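You operate a simulated robot arm through the tools that you are given. There is no shell and no other tool.

The job below is to be done with a simulated two-armed robot. You get a single attempt, and the scene is never put back.

JOB
Make coffee for the road in the blue flask.
Fine: three teaspoons of coffee first, then four pumps of hot water by way of the cream cup, by its handle; spoon and cup back; leave the flask open; no spills. Set down upright: cream mug.

It is judged by the outcome, as a careful person would: the job done as asked, and still so three seconds after it is handed in. It fails if anything else is knocked over, pushed out of place, dropped, spilled or broken.

ROBOT AND FRAMES
Two 7-joint arms with fingered hands on one trunk that stands fixed in place. Base frame: the origin is at the foot of the trunk, x ahead of it, y to its left, z up; the work surface is at about z = 800. Lengths are in mm, angles in degrees, forces in N, time in s.
The left shoulder is at [200, 135, 945], the right one opposite. Payload 4 kg a hand.
The TCP of each hand is the grasp point between the finger pads, 25 mm short of the fingertips. In the tool frame z runs along the fingers and y along their closing line. The gripper opens to 88 mm. The gripper's body begins 29 mm behind the TCP. The gripper is a hand of 4 fingers: y runs from the thumb to the fingers, the wrist lies at [-13, -106, -174] in the tool frame, and closing takes about 1.5 s.
Orientation is told as [roll, pitch, yaw] about the base's x, y, z axes, in that order, counted from this pose: with the fingers straight down and the wrist toward the robot, the tool's x, y and z point along [0, 1, 0], [1, 0, 0] and [0, 0, -1] of the base frame.

CONTROLS
- The arms move only by the tool play_rows. It takes "left_deltas", "right_deltas" or both (then of equal length, played together; a hand with none holds still); each is a list of rows, each an object (a shift or turn left out is 0, a gripper value left out holds the last) with "fingers": the gripper command, from -1 (fully open) to 1 (shut), values between in proportion; "translation": the shift along the base's x, y, z in mm, a list of three; "turn": the turn, a rotation vector about the base's x, y, z in degrees, a list of three. In form: [{"fingers": fingers, "translation": [x, y, z], "turn": [ax, ay, az]}, ...]. A call has 1 to 20 rows; each row shifts and turns the commanded pose from where the row before left it. A row lasts 0.2 s, in which the tool goes at most 50 mm and 8.6 degrees; a call with a longer step from one row to the next is refused whole, and so is a gripper value outside its range. A pose out of reach is approached as far as the arm can. The call stops where the force on the tool passes 90 N (or 10 N more than at its start, if that is more) or the arm is blocked; 0.2 s more then pass. The fingers move at their own pace (about 153 mm/s each) and stop on an object; they squeeze with about 29 N. The grip force told is the motor's: it shows also when the fingers shut on nothing. Time passes only in rows, and 0.2 s behind the last, so rows that do not move let the fingers close. It gives the time, the measured TCP pose, the force on the tool (base axes), the opening and the grip force at its end, in the units of the frame above (readings bear some noise), with the torque about the TCP (base axes, N m) and any sound that the robot's microphone picked up.
- Cameras (640 x 400 px; columns grow to the right, rows downward): "scene" is now at [147.6, 4.4, 1567.9]; the picture's right is [0.07, -1.00, 0.00], its down [-0.67, -0.05, -0.74] and it looks along [0.74, 0.05, -0.67] (base axes); focal length 271 px, centre (320, 200). "left" rides on the left gripper at [-64, -83, -98] in its tool frame; the picture's right is [-0.62, -0.37, 0.69], its down [0.71, -0.63, 0.30] and it looks along [0.32, 0.68, 0.65] (tool axes); focal length 265 px, centre (320, 200). "right" rides on the right gripper at [64, -83, -98] in its tool frame; the picture's right is [-0.62, 0.37, -0.69], its down [-0.71, -0.63, 0.30] and it looks along [-0.32, 0.68, 0.65] (tool axes); focal length 265 px, centre (320, 200). There is no depth. A picture from a camera that has moved, and an enlarged one, comes with that camera's place and axes in the base frame and with its lens. The place of the scene camera against the robot may be out by one fixed shift of up to 18 mm in any direction.
- get_image(camera): a new picture of that camera. No time passes.
- raise_lower(by): slides the trunk up (or, below 0, down) by that many mm; the arms and the scene camera ride with it, the base frame stays. It gives what a move gives, with no picture.
- hand_shape(shape, hand): the hand has 4 fingers and takes this shape, open, in about a second: jaw (thumb against the fingers, like two jaws); tri (thumb and two fingers); tip (a fingertip pinch); poke (one finger out to press); point (the index stretched); flat (the hand flat); cup (the hand cupped); fist (a fist). The gripper value then closes the fingers along that shape, each until it touches; the sizes above hold for jaw. It gives what a move gives, with no picture.
- aim_head(pan, tilt): turns the head with the scene camera to pan (to the left, within 97 degrees either way) and tilt (down, from -29 to 69), counted from straight ahead of the robot. It gives what a move gives.
- enlarge(camera, box): a new picture of the part [left, top, right, bottom] of that camera's present view, enlarged. No time passes.
- hand_in(): hands the job in; it is judged then, once.

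Nothing tells you positions but the pictures and the camera data. Unless the task says otherwise, let go and move clear before handing in.

The tools are called after "Request:" as a command line: name --argument value ..., lists and objects as JSON in quotes. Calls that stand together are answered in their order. play_rows: Moves the arms, as the interface text tells. Its arguments: {"type":"object","properties":{"left_deltas":{"type":"array","items":{"type":"object","properties":{"fingers":{"type":"number"},"translation":{"type":"array","items":{"type":"number"}},"turn":{"type":"array","items":{"type":"number"}}}}},"right_deltas":{"type":"array","items":{"type":"object","properties":{"fingers":{"type":"number"},"translation":{"type":"array","items":{"type":"number"}},"turn":{"type":"array","items":{"type":"number"}}}}}},"required":[]} The other tools are called the same way: raise_lower (by) slides the trunk up or down; hand_shape (shape, hand) gives the hand a shape; aim_head (pan, tilt) turns the head that bears the scene camera; get_image (camera) takes a picture; enlarge (camera, box) takes an enlarged picture of a part of a camera's view; hand_in () hands the job in.

At the start:

```text
time_s: 0.0
left_tcp_pos: [550.0, 214.9, 1304.1]
left_ee_rot: [0.0, 0.0, 0.1]
left_contact_force: [0.4, -0.1, -0.5]
left_ft_torque: [0.01, 0.03, 0.01]
left_width: 87.5
left_grip_force: 0.1
left_shape: jaw
right_tcp_pos: [539.3, -237.1, 1347.8]
right_ee_rot: [-0.1, 0.0, 0.0]
right_contact_force: [0.5, -0.7, 0.8]
right_ft_torque: [0.0, 0.02, 0.01]
right_width: 87.5
right_grip_force: 0.1
right_shape: jaw
trunk travel left (down, up): [-550.0, 220.0]
head pan, tilt: [4.1, 42.0]
```

scene: 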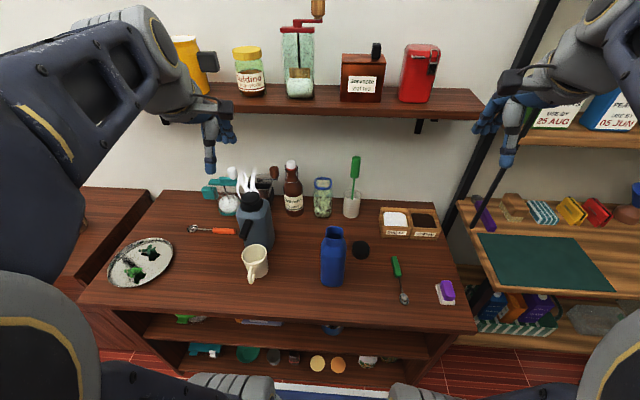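
right: 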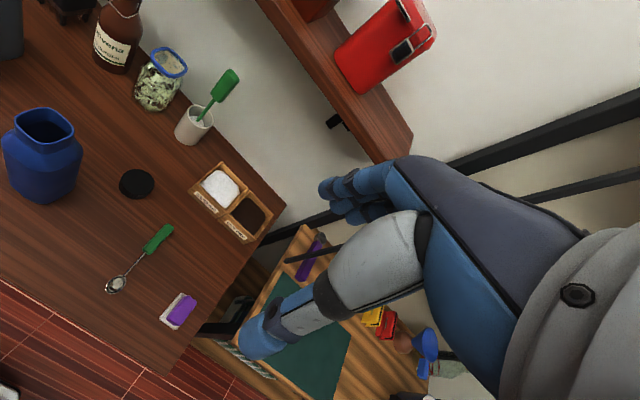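
left: 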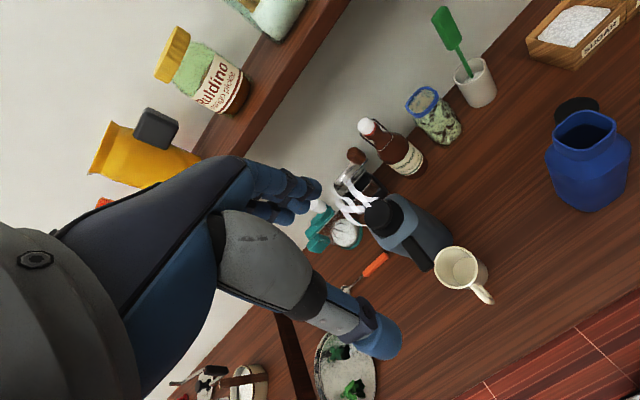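

I see a table with a blue flask (open, its black lid lying beside it), a cream mug, a dark pump thermos, a two-part box (sugar/coffee?), and a green-handled spoon. I'll take closer looks before moving.

Request:
enlarge --camera "scene" --box '[180, 150, 340, 300]'

Request:
enlarge --camera "scene" --box '[310, 180, 470, 310]'

Request:
enlarge --camera "right" --box '[80, 120, 300, 340]'

Request:
enlarge --camera "left" --box '[290, 100, 530, 320]'

```text
2.67 times, centred on (260, 225) of scene
camera zoom: at [147.6, 4.4, 1567.9], right [0.07, -1.0, 0.0], down [-0.67, -0.05, -0.74], along [0.74, 0.05, -0.67], focal length 723 px, centre (480, 133)
```

zoom: 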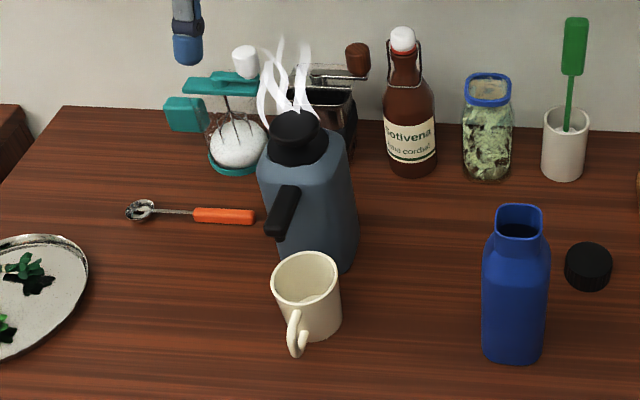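

```text
3.08 times, centred on (390, 245) of scene
camera zoom: at [147.6, 4.4, 1567.9], right [0.07, -1.0, 0.0], down [-0.67, -0.05, -0.74], along [0.74, 0.05, -0.67], focal length 834 px, centre (105, 62)
```

zoom: 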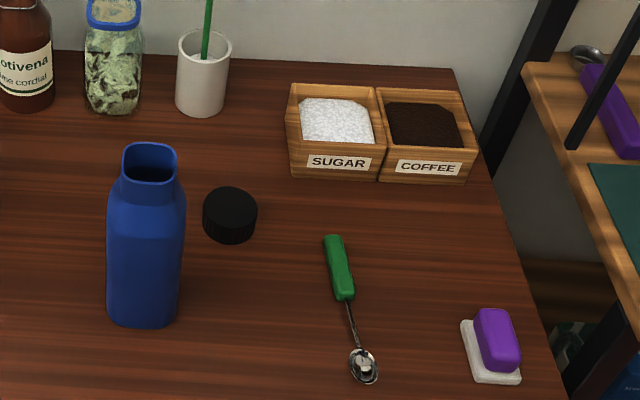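

```text
1.82 times, centred on (190, 230) of right
camera zoom: at [455.7, -172.8, 1445.2], right [0.37, -0.62, 0.69], down [-0.63, -0.71, -0.3], along [0.68, -0.32, -0.65], focal length 483 px, centre (556, 146)
```

zoom: 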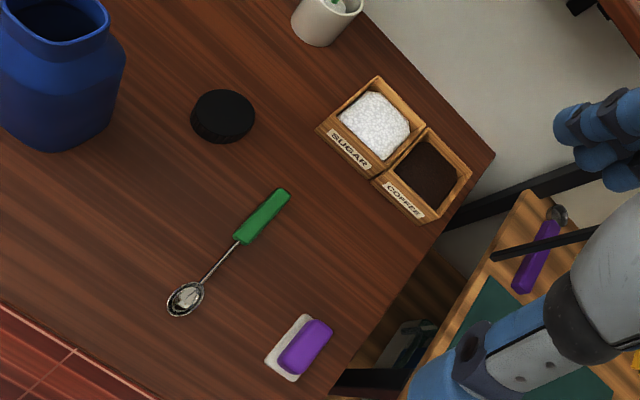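

```text
1.82 times, centred on (410, 210) of left
camera zoom: at [465.9, 150.6, 1402.5], right [-0.37, -0.62, -0.69], down [-0.63, 0.71, -0.3], along [0.68, 0.32, -0.65], focal length 483 px, centre (156, 182)
```

zoom: 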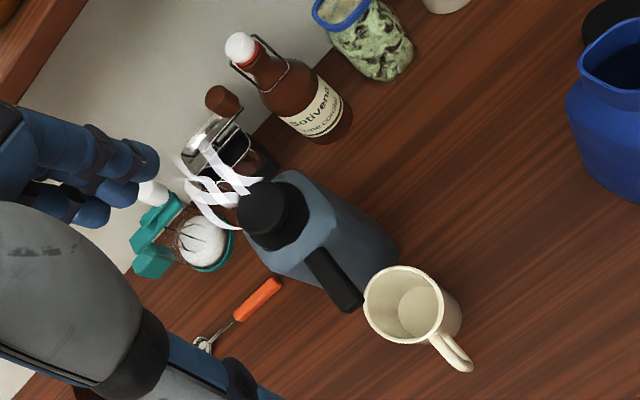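

I see candidate spoons with green, orange and purple handles, so I'll zoom in on each, and on the pump thermos and the rest of the scene, before choosing.

Request:
enlarge --camera "scene" --box '[225, 170, 285, 290]'

Request:
enlarge --camera "scene" --box '[380, 245, 420, 310]'

Request:
enlarge --camera "scene" --box '[180, 215, 245, 245]'

Request:
enlarge --camera "scene" --box '[440, 170, 640, 350]'

Request:
enlarge --camera "scene" --box '[150, 0, 450, 120]'

Request:
enlarge --camera "scene" --box '[370, 190, 460, 250]'

```text
3.33 times, centred on (255, 230) of scene
camera zoom: at [147.6, 4.4, 1567.9], right [0.07, -1.0, 0.0], down [-0.67, -0.05, -0.74], along [0.74, 0.05, -0.67], focal length 904 px, centre (537, 100)
```

zoom: 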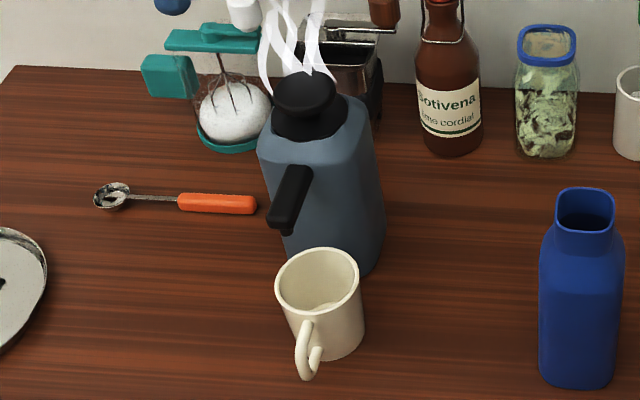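

```text
6.15 times, centred on (400, 278) of scene
camera zoom: at [147.6, 4.4, 1567.9], right [0.07, -1.0, 0.0], down [-0.67, -0.05, -0.74], along [0.74, 0.05, -0.67], focal length 1668 px, centre (-172, -277)
```

zoom: 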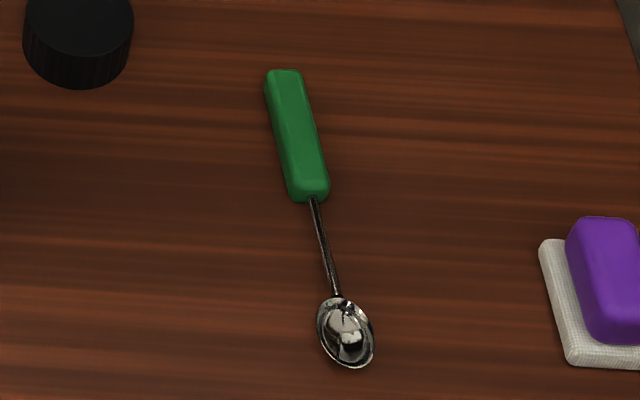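

```text
9.85 times, centred on (212, 230) of scene
camera zoom: at [147.6, 4.4, 1567.9], right [0.07, -1.0, 0.0], down [-0.67, -0.05, -0.74], along [0.74, 0.05, -0.67], focal length 2669 px, centre (1378, -95)
```

zoom: 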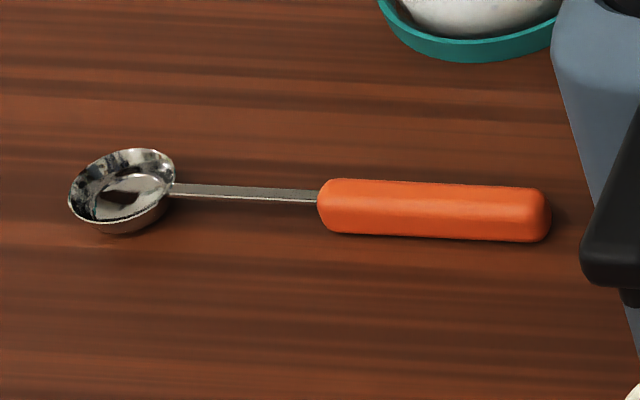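

```text
2.22 times, centred on (540, 260) of scene
camera zoom: at [147.6, 4.4, 1567.9], right [0.07, -1.0, 0.0], down [-0.67, -0.05, -0.74], along [0.74, 0.05, -0.67], focal length 602 px, centre (-169, 67)
```

zoom: 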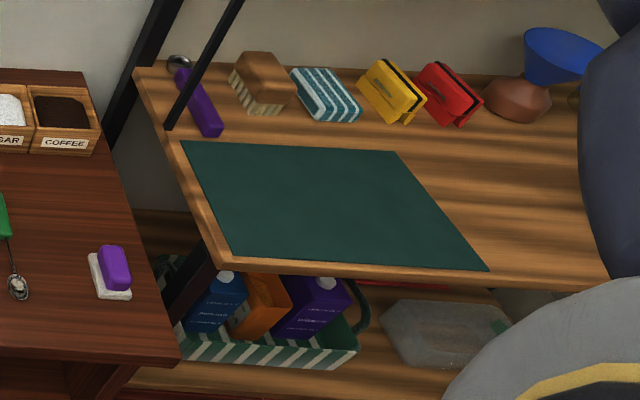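

```text
2.13 times, centred on (300, 60) of scene
camera zoom: at [147.6, 4.4, 1567.9], right [0.07, -1.0, 0.0], down [-0.67, -0.05, -0.74], along [0.74, 0.05, -0.67], focal length 578 px, centre (363, 499)
```

zoom: 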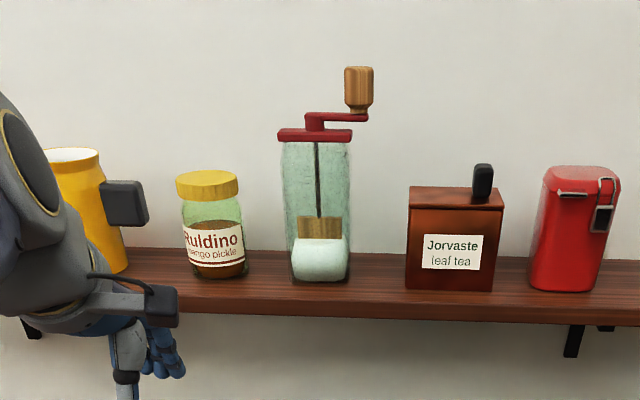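

```text
6.67 times, centred on (415, 220) of scene
camera zoom: at [147.6, 4.4, 1567.9], right [0.07, -1.0, 0.0], down [-0.67, -0.05, -0.74], along [0.74, 0.05, -0.67], focal length 1807 px, centre (-313, 67)
```

zoom: 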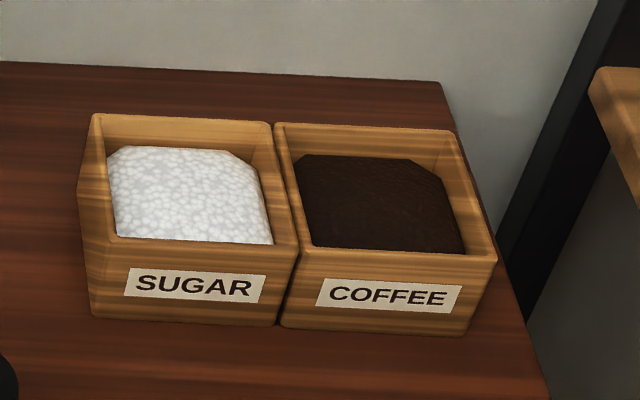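

I take the green spoon (bowl about 26 mm) as the teaspoon, since the orange scoop's bowl is about 41 mm and the purple one is larger still. Next I'll zoom with the wrist cameras for precise triangulation.

Request:
enlarge --camera "right" --box '[90, 210, 190, 310]'

Request:
enlarge --camera "right" --box '[180, 155, 280, 250]'

Request:
enlarge --camera "right" --box '[0, 90, 100, 210]'

Request:
enlarge --camera "left" --box '[350, 180, 500, 310]'

Request:
enlarge --camera "left" --box '[530, 80, 640, 220]'

```text
4.00 times, centred on (140, 260) of right
camera zoom: at [455.7, -172.8, 1445.2], right [0.37, -0.62, 0.69], down [-0.63, -0.71, -0.3], along [0.68, -0.32, -0.65], focal length 1062 px, centre (1040, -40)
```

zoom: 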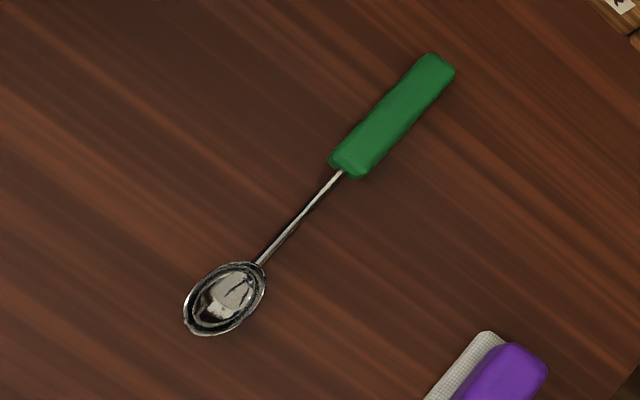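

```text
4.21 times, centred on (230, 202) of right
camera zoom: at [455.7, -172.8, 1445.2], right [0.37, -0.62, 0.69], down [-0.63, -0.71, -0.3], along [0.68, -0.32, -0.65], focal length 1118 px, centre (699, 190)
```

zoom: 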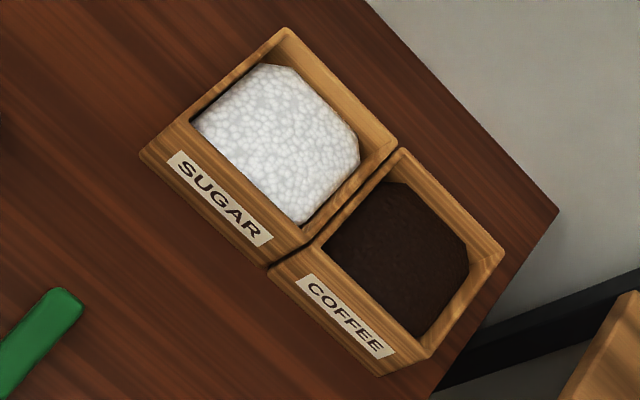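

```text
3.33 times, centred on (50, 150) of right
camera zoom: at [455.7, -172.8, 1445.2], right [0.37, -0.62, 0.69], down [-0.63, -0.71, -0.3], along [0.68, -0.32, -0.65], focal length 885 px, centre (1220, 367)
```

zoom: 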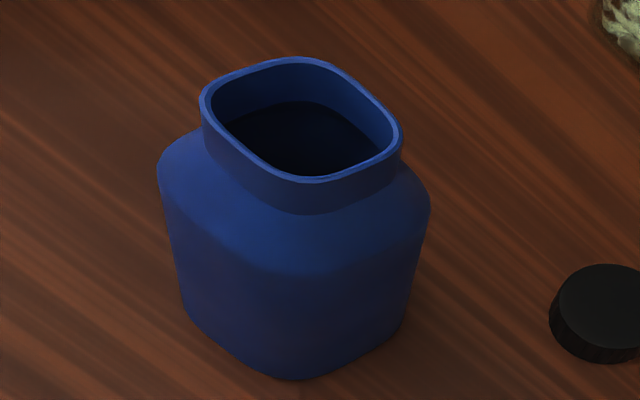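

```text
3.08 times, centred on (425, 245) of left
camera zoom: at [465.9, 150.6, 1402.5], right [-0.37, -0.62, -0.69], down [-0.63, 0.71, -0.3], along [0.68, 0.32, -0.65], focal length 817 px, centre (-3, 62)
```

zoom: 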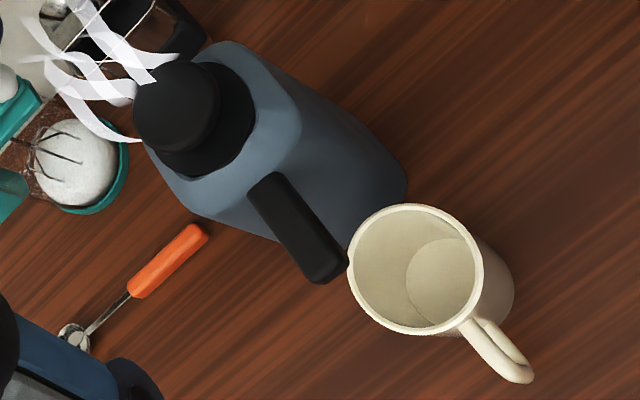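

```text
2.86 times, centred on (585, 150) of left
camera zoom: at [465.9, 150.6, 1402.5], right [-0.37, -0.62, -0.69], down [-0.63, 0.71, -0.3], along [0.68, 0.32, -0.65], focal length 758 px, centre (-437, 343)
```

zoom: 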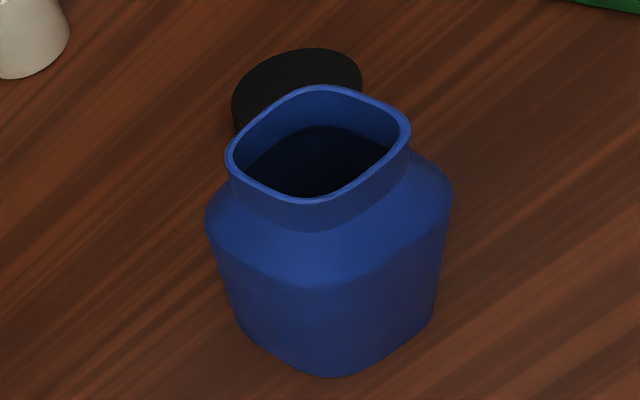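

The spoon handle lies near (662, -202) with the bowl toward the robot, the coffee box is near (865, -330), and the flask mouth is near (640, 0, 1010). I'll turn the right hand across the spoon (wrist to the right) and bring it above for a close look.

Request:
play_rows --right_deltas '[{"translation": [8, 2, -23], "turn": [0, 0, 8]}, {"translation": [8, 2, -23], "turn": [0, 0, 8]}, {"translation": [8, 2, -23], "turn": [0, 0, 8]}, {"translation": [8, 2, -23], "turn": [0, 0, 8]}, {"translation": [8, 2, -23], "turn": [0, 0, 8]}, {"translation": [8, 2, -23], "turn": [0, 0, 8]}, {"translation": [8, 2, -23], "turn": [0, 0, 8]}, {"translation": [8, 2, -23], "turn": [0, 0, 8]}, {"translation": [8, 2, -23], "turn": [0, 0, 8]}, {"translation": [8, 2, -23], "turn": [0, 0, 8]}, {"translation": [8, 2, -23], "turn": [0, 0, 8]}, {"translation": [8, 2, -23], "turn": [0, 0, 7]}, {"translation": [0, 0, -23]}, {"translation": [0, 0, -23]}]'

Request:
get_image --camera "right"

Request:
get_image --camera "scene"

```text
time_s: 3.0
left_tcp_pos: [551.1, 214.9, 1303.2]
left_ee_rot: [0.1, 0.0, 0.1]
left_contact_force: [-0.4, 0.6, 0.2]
left_ft_torque: [0.0, 0.0, 0.01]
left_width: 87.5
left_grip_force: 0.1
left_shape: jaw
right_tcp_pos: [635.0, -213.1, 1025.8]
right_ee_rot: [-0.1, 0.1, 95.0]
right_contact_force: [-0.3, -0.3, -1.0]
right_ft_torque: [0.02, 0.0, 0.02]
right_width: 87.6
right_grip_force: 0.0
right_shape: jaw
trunk travel left (down, up): [-550.0, 220.0]
head pan, tilt: [4.1, 42.0]
```

```text
taken
camera right: at [578.5, -301.5, 1123.4], right [0.58, 0.42, 0.69], down [0.77, -0.56, -0.3], along [0.26, 0.71, -0.65], focal length 265 px, centre (320, 200)
```

right: 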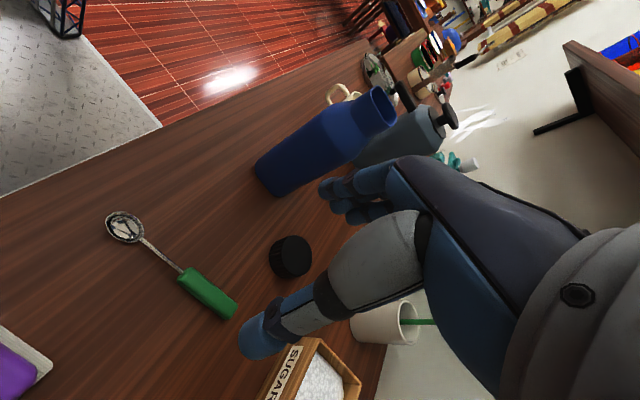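

```text
taken
camera scene: at [147.5, 4.5, 1567.9], right [0.07, -1.0, 0.0], down [-0.67, -0.05, -0.74], along [0.74, 0.05, -0.67], focal length 271 px, centre (320, 200)
```

scene: 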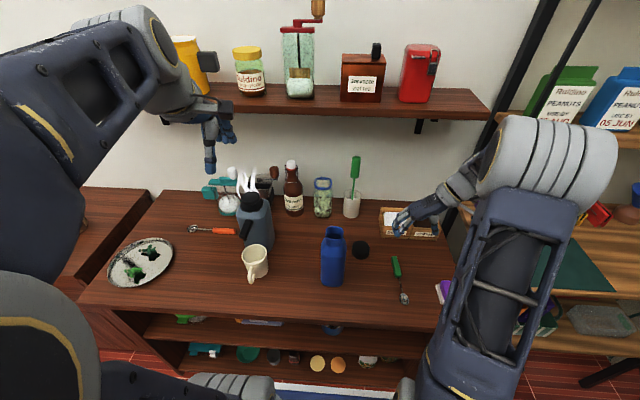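

The right hand turned to yaw 95 without trouble. I'll zoom on the spoon and the scene gripper for measurements.

Request:
enlarge --camera "right" --box '[90, 195, 250, 330]'

Request:
enlarge --camera "scene" --box '[360, 180, 460, 260]'

Request:
enlarge --camera "right" --box '[240, 70, 470, 220]'

```text
2.96 times, centred on (170, 262) of right
camera zoom: at [578.5, -301.5, 1123.4], right [0.58, 0.42, 0.69], down [0.77, -0.56, -0.3], along [0.26, 0.71, -0.65], focal length 786 px, centre (764, 15)
```

zoom: 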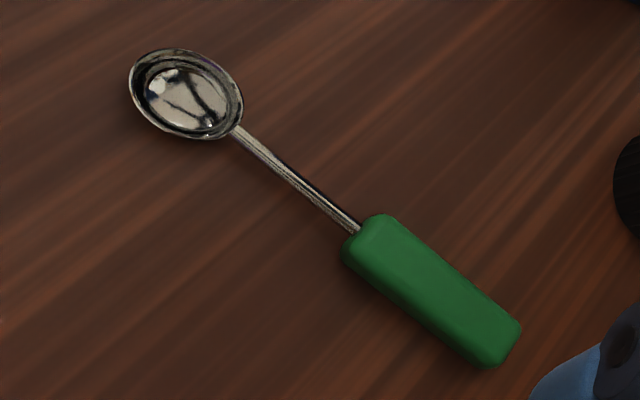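

```text
5.00 times, centred on (410, 220) of scene
camera zoom: at [147.5, 4.5, 1567.9], right [0.07, -1.0, 0.0], down [-0.67, -0.05, -0.74], along [0.74, 0.05, -0.67], focal length 1356 px, centre (-130, 100)
```

zoom: 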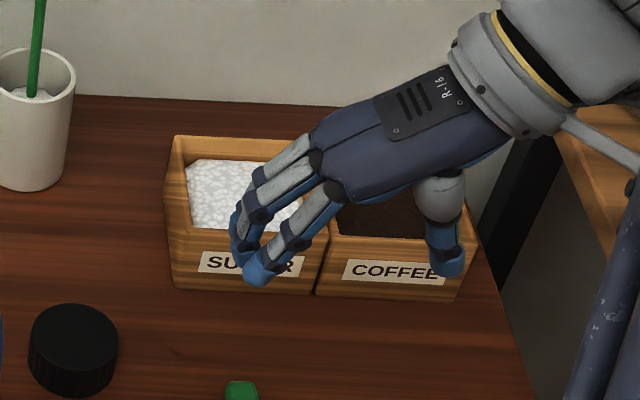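

```text
2.67 times, centred on (355, 145) of right
camera zoom: at [578.5, -301.5, 1123.4], right [0.58, 0.42, 0.69], down [0.77, -0.56, -0.3], along [0.26, 0.71, -0.65], focal length 708 px, centre (227, 347)
```

zoom: 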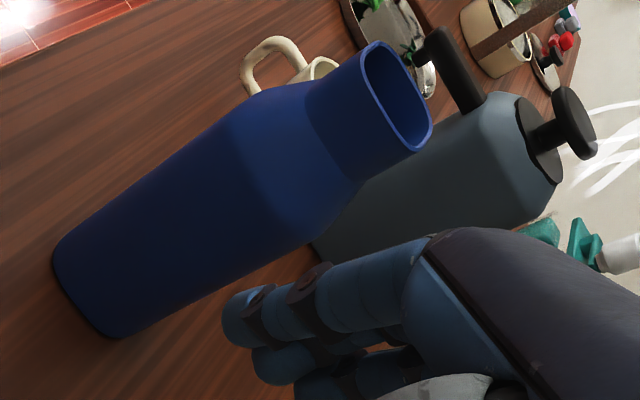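

The two wrist-camera views agree: bowl centre (555, -211), handle from (630, -205) to (698, -200). I'll lower the open hand over the handle in stages.

Request:
play_rows --right_deltas '[{"translation": [8, 3, -30], "turn": [0, 0, -1]}, {"translation": [8, 3, -30]}, {"translation": [8, 2, -30]}, {"translation": [5, 2, -30]}, {"translation": [0, 0, -30]}, {"translation": [0, 0, -25]}]'

Request:
get_image --camera "right"

Request:
enlarge --camera "scene" --box '[360, 230, 460, 310]'

```text
time_s: 4.4
left_tcp_pos: [549.4, 213.5, 1303.3]
left_ee_rot: [0.0, 0.1, 0.0]
left_contact_force: [-0.7, 0.2, 0.6]
left_ft_torque: [0.0, 0.01, -0.02]
left_width: 87.5
left_grip_force: 0.1
left_shape: jaw
right_tcp_pos: [663.0, -202.1, 850.2]
right_ee_rot: [0.1, 0.0, 94.0]
right_contact_force: [0.2, -0.4, 0.0]
right_ft_torque: [0.02, 0.02, -0.02]
right_width: 87.5
right_grip_force: 0.0
right_shape: jaw
trunk travel left (down, up): [-550.0, 220.0]
head pan, tilt: [4.1, 42.0]
```

```text
taken
camera right: at [606.0, -290.5, 948.2], right [0.59, 0.41, 0.69], down [0.76, -0.58, -0.3], along [0.28, 0.7, -0.65], focal length 265 px, centre (320, 200)
```

right: 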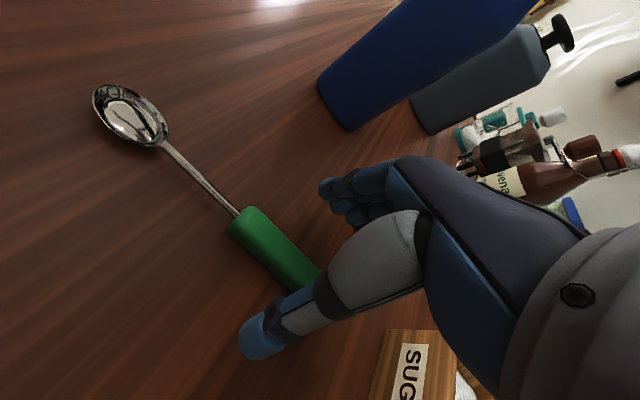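

```text
5.00 times, centred on (410, 270) of scene
camera zoom: at [147.5, 4.5, 1568.0], right [0.07, -1.0, 0.0], down [-0.67, -0.05, -0.74], along [0.74, 0.05, -0.67], focal length 1356 px, centre (-130, -150)
```

zoom: 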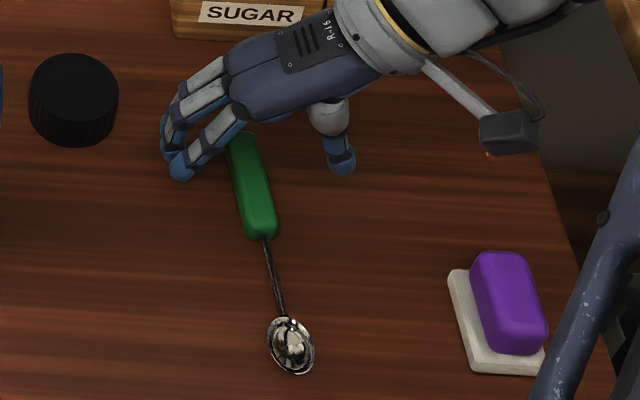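

The hand is centred over the handle. I'll lower it to just above the table and close.

Request:
play_rows --right_deltas '[{"translation": [1, -1, -11]}, {"translation": [0, 0, -10]}, {"translation": [0, 0, 0]}]'

Request:
get_image --camera "right"

Request:
enlarge --camera "scene" --box '[360, 230, 460, 310]'

```text
time_s: 5.2
left_tcp_pos: [550.3, 214.0, 1303.4]
left_ee_rot: [0.0, 0.0, 0.0]
left_contact_force: [-1.2, -0.2, -0.5]
left_ft_torque: [0.03, 0.0, 0.02]
left_width: 87.6
left_grip_force: 0.1
left_shape: jaw
right_tcp_pos: [665.1, -204.5, 829.0]
right_ee_rot: [0.0, 0.1, 93.9]
right_contact_force: [-0.1, -0.1, -0.3]
right_ft_torque: [0.02, -0.01, -0.02]
right_width: 87.7
right_grip_force: 0.1
right_shape: jaw
trunk travel left (down, up): [-550.0, 220.0]
head pan, tilt: [4.1, 42.0]
```

```text
taken
camera right: at [606.8, -291.7, 927.1], right [0.59, 0.41, 0.69], down [0.76, -0.58, -0.3], along [0.28, 0.7, -0.65], focal length 265 px, centre (320, 200)
```

right: 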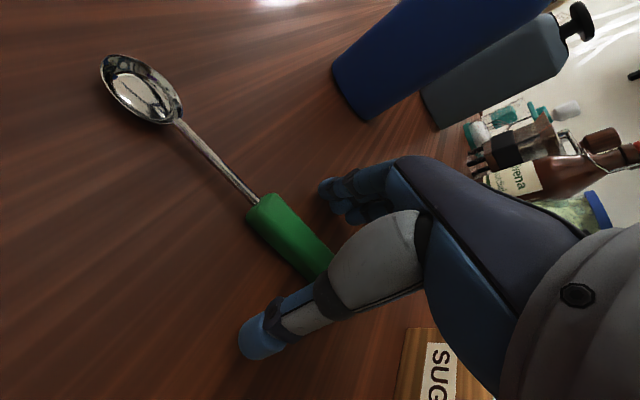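

```text
5.00 times, centred on (410, 270) of scene
camera zoom: at [147.6, 4.4, 1567.9], right [0.07, -1.0, 0.0], down [-0.67, -0.05, -0.74], along [0.74, 0.05, -0.67], focal length 1356 px, centre (-130, -150)
```

zoom: 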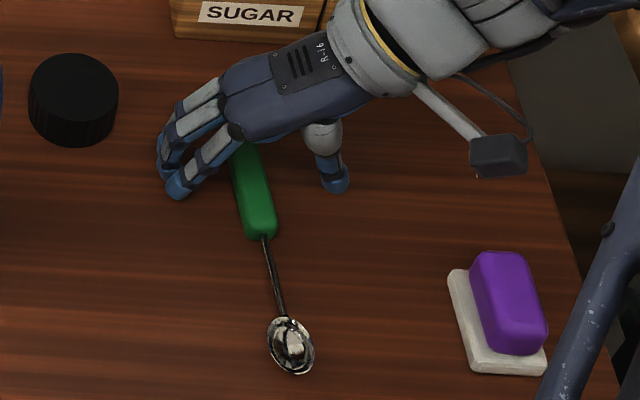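

The fingertips straddle the middle of the handle, so I'll close the hand now.

Request:
play_rows --right_deltas '[{"fingers": 1}, {"fingers": 1}, {"fingers": 1}, {"fingers": 1}, {"fingers": 1}, {"fingers": 1}, {"fingers": 1}, {"fingers": 1}, {"fingers": 1}]'

Request:
get_image --camera "right"

Request:
enlarge --camera "scene" --box '[360, 230, 460, 310]'

```text
time_s: 7.2
left_tcp_pos: [549.8, 214.2, 1303.9]
left_ee_rot: [0.0, 0.0, 0.1]
left_contact_force: [0.7, -0.5, 1.1]
left_ft_torque: [0.01, 0.01, -0.01]
left_width: 87.5
left_grip_force: 0.3
left_shape: jaw
right_tcp_pos: [665.1, -203.4, 830.2]
right_ee_rot: [0.0, 0.0, 94.0]
right_contact_force: [-1.1, 0.8, -0.3]
right_ft_torque: [0.01, 0.02, 0.01]
right_width: 14.1
right_grip_force: 29.4
right_shape: jaw
trunk travel left (down, up): [-550.0, 220.0]
head pan, tilt: [4.1, 42.0]
```

```text
taken
camera right: at [606.8, -291.6, 927.3], right [0.59, 0.41, 0.69], down [0.76, -0.58, -0.3], along [0.28, 0.7, -0.65], focal length 265 px, centre (320, 200)
```

right: 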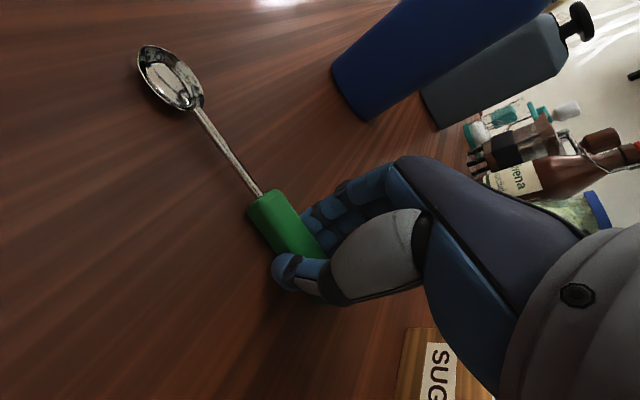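

```text
5.00 times, centred on (410, 270) of scene
camera zoom: at [147.6, 4.3, 1567.9], right [0.07, -1.0, 0.0], down [-0.67, -0.05, -0.74], along [0.74, 0.05, -0.67], focal length 1356 px, centre (-130, -150)
```

zoom: 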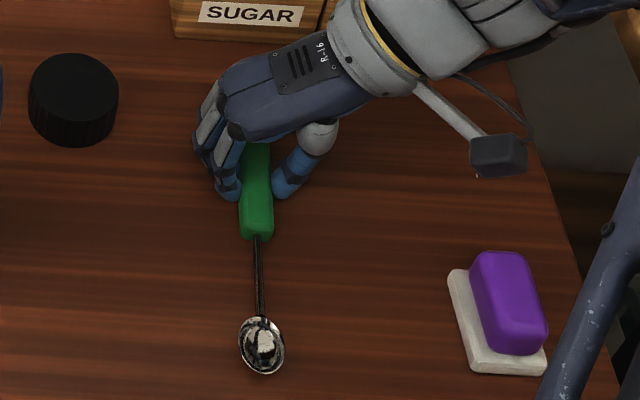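

The grip shows 14 mm width at 29 N. The spoon swung about 9° as the fingers closed, so the bowl is now near (553, -193), and I'll keep its original place in mind for the return. Now I'll lift it straight up and check that it is held.

Request:
play_rows --right_deltas '[{"translation": [0, 0, 15]}, {"translation": [0, 0, 25]}, {"translation": [0, 0, 40]}, {"translation": [0, 0, 40]}, {"translation": [0, 0, 40]}, {"translation": [0, 0, 40]}]'

Request:
get_image --camera "right"

Request:
enlarge --camera "scene" --box '[340, 180, 480, 300]'

```text
time_s: 8.6
left_tcp_pos: [550.7, 214.5, 1304.1]
left_ee_rot: [0.0, 0.0, 0.0]
left_contact_force: [-0.4, 0.6, -0.8]
left_ft_torque: [0.01, 0.03, -0.01]
left_width: 87.5
left_grip_force: 0.0
left_shape: jaw
right_tcp_pos: [665.9, -203.9, 1029.8]
right_ee_rot: [-0.1, 0.0, 94.1]
right_contact_force: [0.0, 0.2, -0.8]
right_ft_torque: [0.01, -0.03, 0.0]
right_width: 13.8
right_grip_force: 29.2
right_shape: jaw
trunk travel left (down, up): [-550.0, 220.0]
head pan, tilt: [4.1, 42.0]
```

```text
taken
camera right: at [607.2, -291.8, 1128.3], right [0.59, 0.41, 0.69], down [0.76, -0.58, -0.3], along [0.28, 0.7, -0.65], focal length 265 px, centre (320, 200)
```

right: 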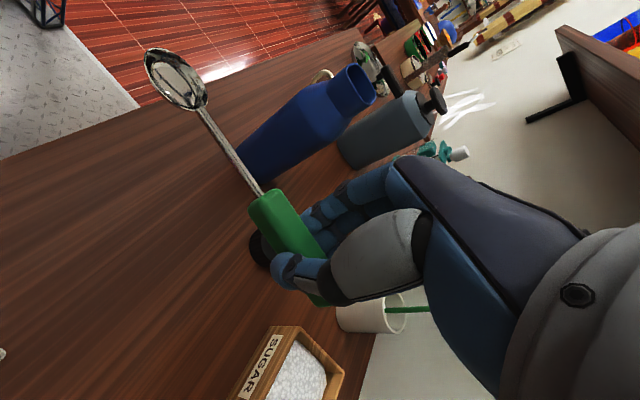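

```text
3.33 times, centred on (410, 240) of scene
camera zoom: at [147.9, 4.2, 1567.8], right [0.07, -1.0, 0.0], down [-0.67, -0.05, -0.74], along [0.74, 0.05, -0.67], focal length 904 px, centre (20, 67)
```

zoom: 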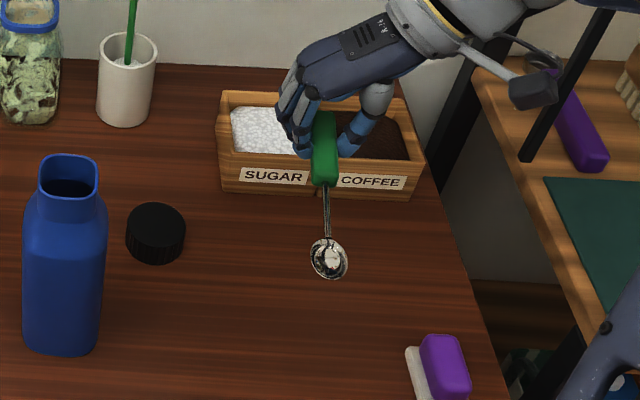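

The spoon is held firmly and level. I'll swing back and rotate so the wrist camera faces the coffee box.

Request:
play_rows --right_deltas '[{"translation": [-6, -12, 4], "turn": [0, 0, -7.7]}, {"translation": [-6, -12, 4], "turn": [0, 0, -7.7]}, {"translation": [-6, -12, 4], "turn": [0, 0, -7.7]}, {"translation": [-6, -12, 4], "turn": [0, 0, -7.7]}, {"translation": [-6, -12, 4], "turn": [0, 0, -7.7]}, {"translation": [-6, -12, 4], "turn": [0, 0, -7.7]}, {"translation": [-6, -12, 4], "turn": [0, 0, -7.7]}, {"translation": [-6, -12, 4], "turn": [0, 0, -7.7]}, {"translation": [-6, -4, 4], "turn": [0, 0, -7.4]}]'

Request:
get_image --camera "right"

Request:
get_image --camera "scene"

```text
time_s: 10.6
left_tcp_pos: [549.8, 214.5, 1303.5]
left_ee_rot: [0.0, 0.0, 0.1]
left_contact_force: [0.2, -0.8, 0.7]
left_ft_torque: [0.0, 0.02, -0.01]
left_width: 87.4
left_grip_force: 0.0
left_shape: jaw
right_tcp_pos: [611.7, -304.1, 1065.1]
right_ee_rot: [0.0, 0.0, 24.9]
right_contact_force: [0.0, 0.5, -0.7]
right_ft_torque: [0.02, -0.01, 0.03]
right_width: 13.8
right_grip_force: 29.1
right_shape: jaw
trunk travel left (down, up): [-550.0, 220.0]
head pan, tilt: [4.1, 42.0]
```

```text
taken
camera right: at [508.1, -281.2, 1162.6], right [0.6, -0.41, 0.69], down [-0.27, -0.91, -0.3], along [0.76, -0.01, -0.65], focal length 265 px, centre (320, 200)
```

right: 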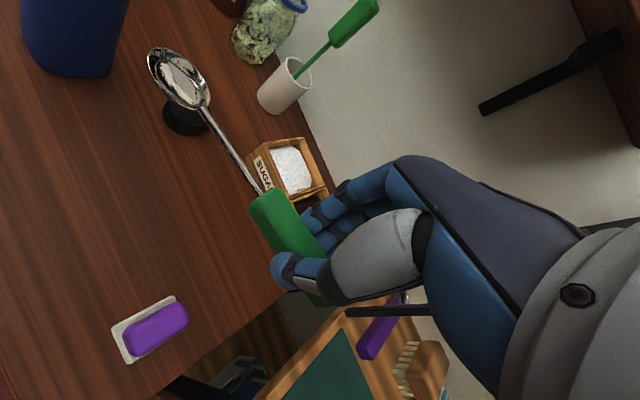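

```text
taken
camera scene: at [147.7, 4.2, 1567.9], right [0.07, -1.0, 0.0], down [-0.67, -0.05, -0.74], along [0.74, 0.05, -0.67], focal length 271 px, centre (320, 200)
```

scene: 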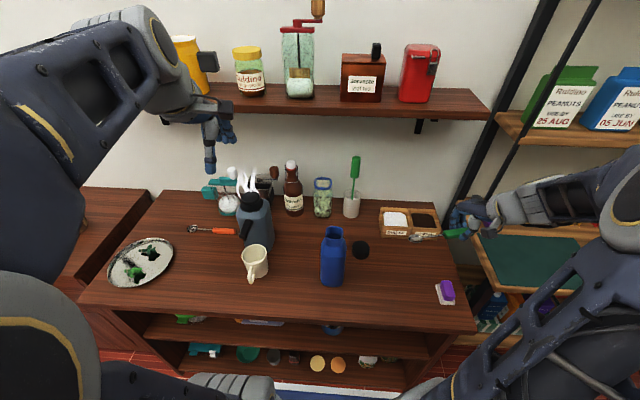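

I've located the coffee box: x 793–886, y −267 to −363, rim at about z 861, coffee surface at about z 843. I'll measure exactly how the spoon sits in the hand.

Request:
enlarge --camera "right" --box '[130, 30, 340, 310]'

Request:
enlarge --camera "scene" --box '[400, 190, 500, 260]'

Request:
enlarge --camera "right" --box '[140, 30, 220, 120]'

```text
1.43 times, centred on (235, 170) of right
camera zoom: at [508.1, -281.2, 1162.6], right [0.6, -0.41, 0.69], down [-0.27, -0.91, -0.3], along [0.76, -0.01, -0.65], focal length 379 px, centre (441, 243)
```

zoom: 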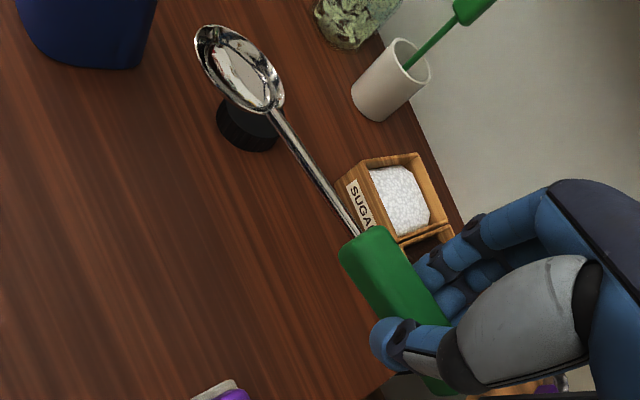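

```text
5.71 times, centred on (450, 225) of scene
camera zoom: at [147.7, 4.2, 1567.9], right [0.07, -1.0, 0.0], down [-0.67, -0.05, -0.74], along [0.74, 0.05, -0.67], focal length 1549 px, centre (-423, 57)
```

zoom: 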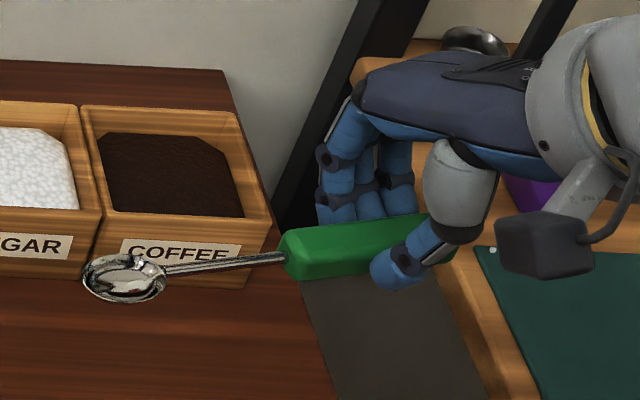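

```text
4.44 times, centred on (180, 75) of right
camera zoom: at [508.1, -281.2, 1162.6], right [0.6, -0.41, 0.69], down [-0.27, -0.91, -0.3], along [0.76, -0.01, -0.65], focal length 1180 px, centre (942, 756)
```

zoom: 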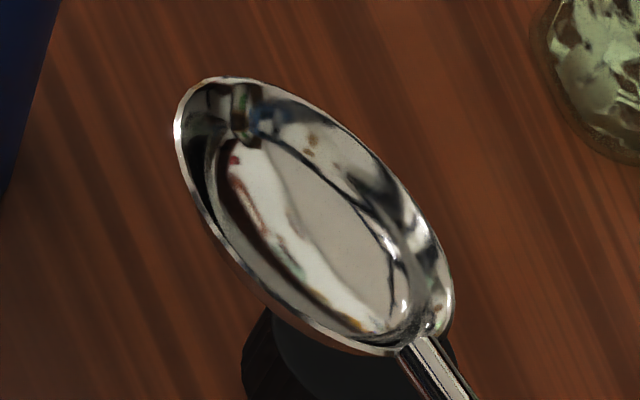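

The spoon sits level, with the bowl centre about 108 mm out along tool x and 18 mm along tool y. I'll swing it to point diagonally over the coffee box, staying high.

Request:
play_rows --right_deltas '[{"translation": [22, -8, 0], "turn": [0, 0, -7.5]}, {"translation": [22, -8, 0], "turn": [0, 0, -7.5]}, {"translation": [22, -8, 0], "turn": [0, 0, -7.5]}, {"translation": [22, -8, 0], "turn": [0, 0, -7.5]}]'

Request:
get_image --camera "scene"

Request:
get_image --camera "right"

```text
time_s: 11.6
left_tcp_pos: [549.4, 214.5, 1303.8]
left_ee_rot: [0.1, 0.0, 0.1]
left_contact_force: [-1.2, -0.7, -1.0]
left_ft_torque: [0.01, 0.0, 0.02]
left_width: 87.4
left_grip_force: 0.1
left_shape: jaw
right_tcp_pos: [697.5, -335.5, 1066.5]
right_ee_rot: [-0.1, 0.0, -5.1]
right_contact_force: [0.0, -0.7, -0.4]
right_ft_torque: [0.0, 0.0, -0.01]
right_width: 13.6
right_grip_force: 28.8
right_shape: jaw
trunk travel left (down, up): [-550.0, 220.0]
head pan, tilt: [4.1, 42.0]
```

```text
taken
camera scene: at [147.4, 4.2, 1567.9], right [0.07, -1.0, 0.0], down [-0.67, -0.05, -0.74], along [0.74, 0.05, -0.67], focal length 271 px, centre (320, 200)
```

scene: 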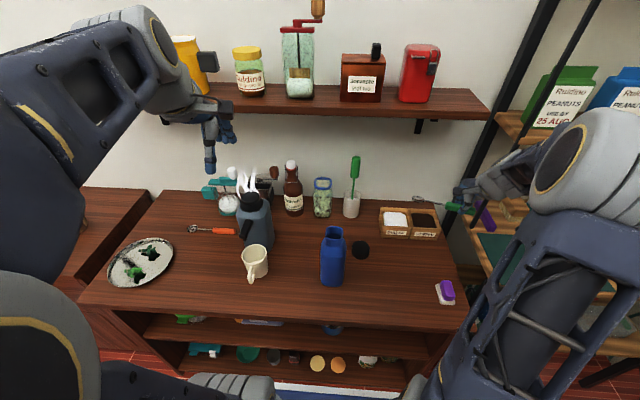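

```text
taken
camera right: at [621.5, -264.6, 1163.4], right [0.31, -0.65, 0.69], down [-0.69, -0.66, -0.3], along [0.65, -0.38, -0.65], focal length 265 px, centre (320, 200)
```

right: 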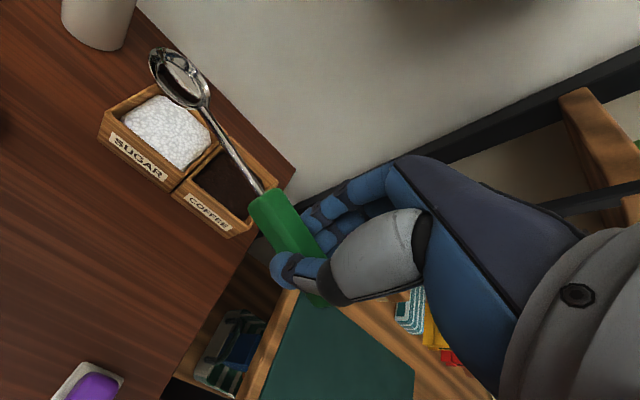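

Clear so far. I'll finish the swing.

Request:
play_rows --right_deltas '[{"translation": [22.3, -7.6, 0], "turn": [0, 0, -7.5]}, {"translation": [22.3, -7.6, 0], "turn": [0, 0, -7.5]}, {"translation": [22.3, -7.6, 0], "turn": [0, 0, -7.5]}, {"translation": [22.3, -7.6, 0], "turn": [0, 0, -7.5]}, {"translation": [0, 0, 0]}]'

Request:
get_image --camera "scene"

Request:
get_image --camera "right"

```text
time_s: 12.8
left_tcp_pos: [550.1, 214.7, 1304.5]
left_ee_rot: [0.1, -0.1, -0.1]
left_contact_force: [0.1, 0.2, -0.5]
left_ft_torque: [0.02, -0.03, -0.02]
left_width: 87.7
left_grip_force: 0.0
left_shape: jaw
right_tcp_pos: [787.7, -365.0, 1065.6]
right_ee_rot: [0.0, 0.0, -35.0]
right_contact_force: [-0.8, 0.2, 0.0]
right_ft_torque: [0.0, -0.03, -0.01]
right_width: 13.9
right_grip_force: 29.2
right_shape: jaw
trunk travel left (down, up): [-550.0, 220.0]
head pan, tilt: [4.1, 42.0]
```

```text
taken
camera scene: at [147.6, 4.4, 1567.9], right [0.07, -1.0, 0.0], down [-0.67, -0.05, -0.74], along [0.74, 0.05, -0.67], focal length 271 px, centre (320, 200)
```

scene: 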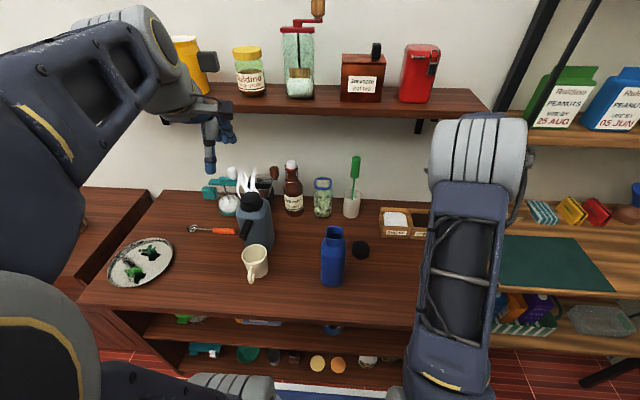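

```text
taken
camera right: at [757.1, -265.8, 1163.5], right [-0.05, -0.72, 0.69], down [-0.93, -0.22, -0.3], along [0.37, -0.66, -0.65], focal length 265 px, centre (320, 200)
```

right: 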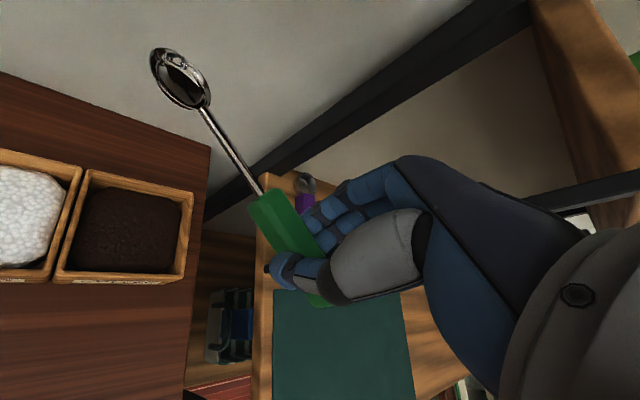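

The wrist camera confirms the coffee centre near (839, −312). I'll now tilt the spoon bowl-down by 45° above the box.

Request:
play_rows --right_deltas '[{"turn": [-5.33, 5.27, 0]}, {"turn": [-5.33, 5.27, 0]}, {"turn": [-5.33, 5.27, 0]}, {"turn": [-5.33, 5.27, 0]}, {"turn": [-5.33, 5.27, 0]}, {"turn": [-5.33, 5.27, 0]}, {"translation": [0, 0, 0]}]'

Request:
get_image --camera "right"

Request:
get_image --camera "scene"

```text
time_s: 14.4
left_tcp_pos: [549.7, 213.8, 1304.0]
left_ee_rot: [0.0, 0.0, 0.0]
left_contact_force: [0.1, 0.8, -0.5]
left_ft_torque: [-0.04, -0.01, 0.01]
left_width: 87.8
left_grip_force: 0.1
left_shape: jaw
right_tcp_pos: [788.5, -365.3, 1066.9]
right_ee_rot: [-44.7, 6.8, -37.8]
right_contact_force: [1.1, 0.6, 0.0]
right_ft_torque: [-0.02, -0.02, -0.01]
right_width: 13.9
right_grip_force: 28.7
right_shape: jaw
trunk travel left (down, up): [-550.0, 220.0]
head pan, tilt: [4.1, 42.0]
```

```text
taken
camera right: at [795.6, -226.7, 1099.5], right [0.4, -0.26, 0.88], down [-0.91, -0.21, 0.36], along [0.09, -0.94, -0.32], focal length 265 px, centre (320, 200)
```

right: 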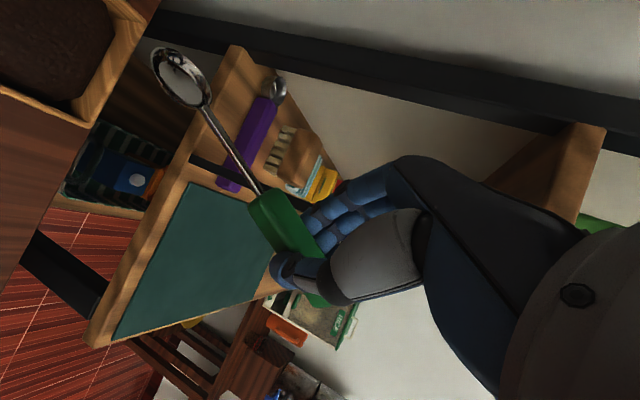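

```text
taken
camera scene: at [147.6, 4.4, 1567.9], right [0.07, -1.0, 0.0], down [-0.67, -0.05, -0.74], along [0.74, 0.05, -0.67], focal length 271 px, centre (320, 200)
```

scene: 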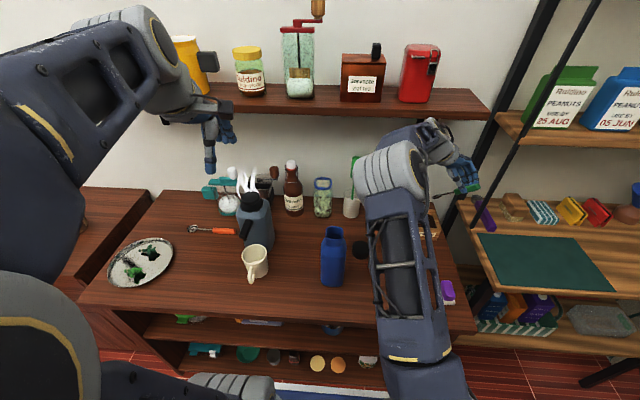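

The tilt is right (spoon axis 45° down, pointing diagonally). I'll zoom to check the spoon relative to the box.

Request:
enlarge --camera "scene" --box '[370, 120, 490, 260]'

Request:
get_image --camera "left"

```text
2.86 times, centred on (430, 190) of scene
camera zoom: at [147.6, 4.4, 1567.9], right [0.07, -1.0, 0.0], down [-0.67, -0.05, -0.74], along [0.74, 0.05, -0.67], focal length 775 px, centre (6, 229)
```

zoom: 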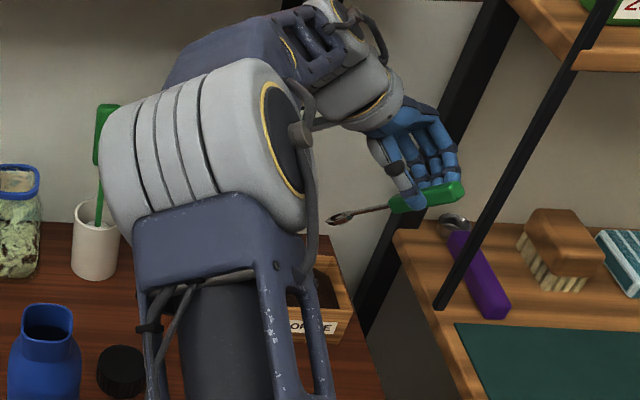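

```text
taken
camera left: at [465.9, 150.6, 1402.5], right [-0.37, -0.62, -0.69], down [-0.63, 0.71, -0.3], along [0.68, 0.32, -0.65], focal length 265 px, centre (320, 200)
```

left: 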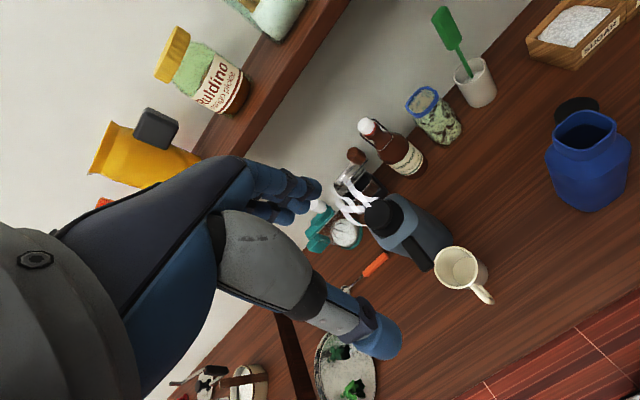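

The forearm hides the box from the scene camera, but the wrist camera always shows the bowl. I'll lower the bowl to just above the coffee and look.

Request:
play_rows --right_deltas '[{"translation": [0, 0, -30]}, {"translation": [0, 0, -30]}, {"translation": [0, 0, -25]}, {"translation": [0, 0, -18]}, {"translation": [0, 0, 0]}]'

Request:
get_image --camera "right"

Request:
enlarge --camera "right" --box '[60, 0, 300, 200]'

Request:
enlarge --camera "scene" --box '[370, 150, 490, 260]'

```text
time_s: 15.6
left_tcp_pos: [551.1, 214.5, 1303.9]
left_ee_rot: [0.0, 0.0, -0.1]
left_contact_force: [0.6, -0.2, 0.0]
left_ft_torque: [-0.01, 0.01, 0.01]
left_width: 87.5
left_grip_force: 0.1
left_shape: jaw
right_tcp_pos: [788.4, -366.1, 962.6]
right_ee_rot: [-44.7, 6.9, -37.7]
right_contact_force: [0.5, 0.2, 0.0]
right_ft_torque: [0.0, 0.0, 0.0]
right_width: 13.7
right_grip_force: 28.8
right_shape: jaw
trunk travel left (down, up): [-550.0, 220.0]
head pan, tilt: [4.1, 42.0]
```

```text
taken
camera right: at [795.7, -226.9, 996.2], right [0.4, -0.26, 0.88], down [-0.91, -0.21, 0.36], along [0.09, -0.94, -0.32], focal length 265 px, centre (320, 200)
```

right: 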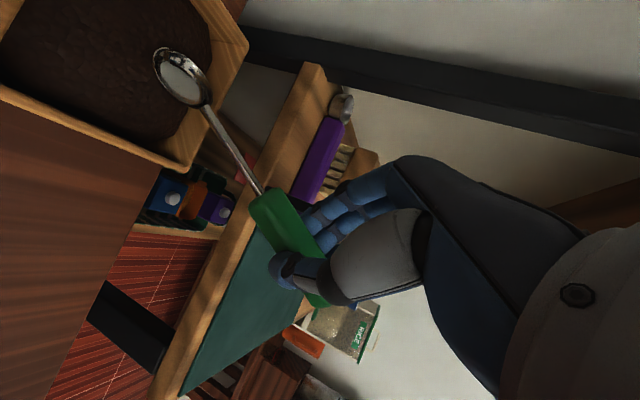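

```text
2.00 times, centred on (180, 100) of right
camera zoom: at [795.7, -226.9, 996.2], right [0.4, -0.26, 0.88], down [-0.91, -0.21, 0.36], along [0.09, -0.94, -0.32], focal length 531 px, centre (600, 400)
```

zoom: 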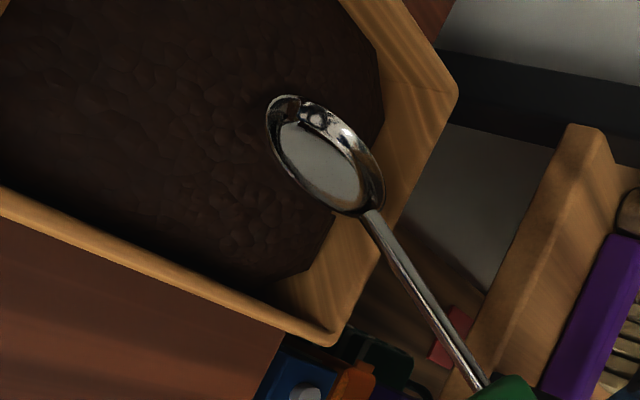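

```text
3.64 times, centred on (430, 205) of scene
camera zoom: at [147.6, 4.4, 1567.9], right [0.07, -1.0, 0.0], down [-0.67, -0.05, -0.74], along [0.74, 0.05, -0.67], focal length 986 px, centre (-80, 182)
```

zoom: 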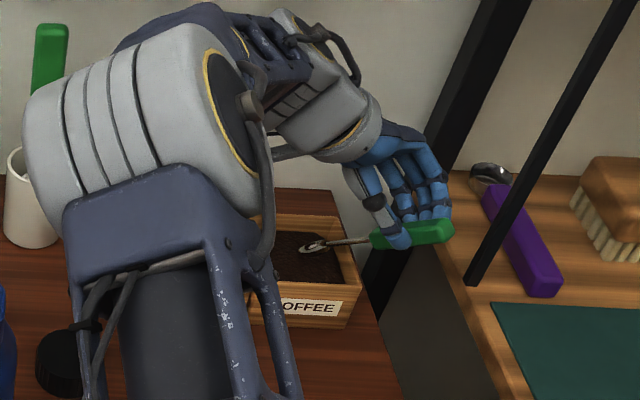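

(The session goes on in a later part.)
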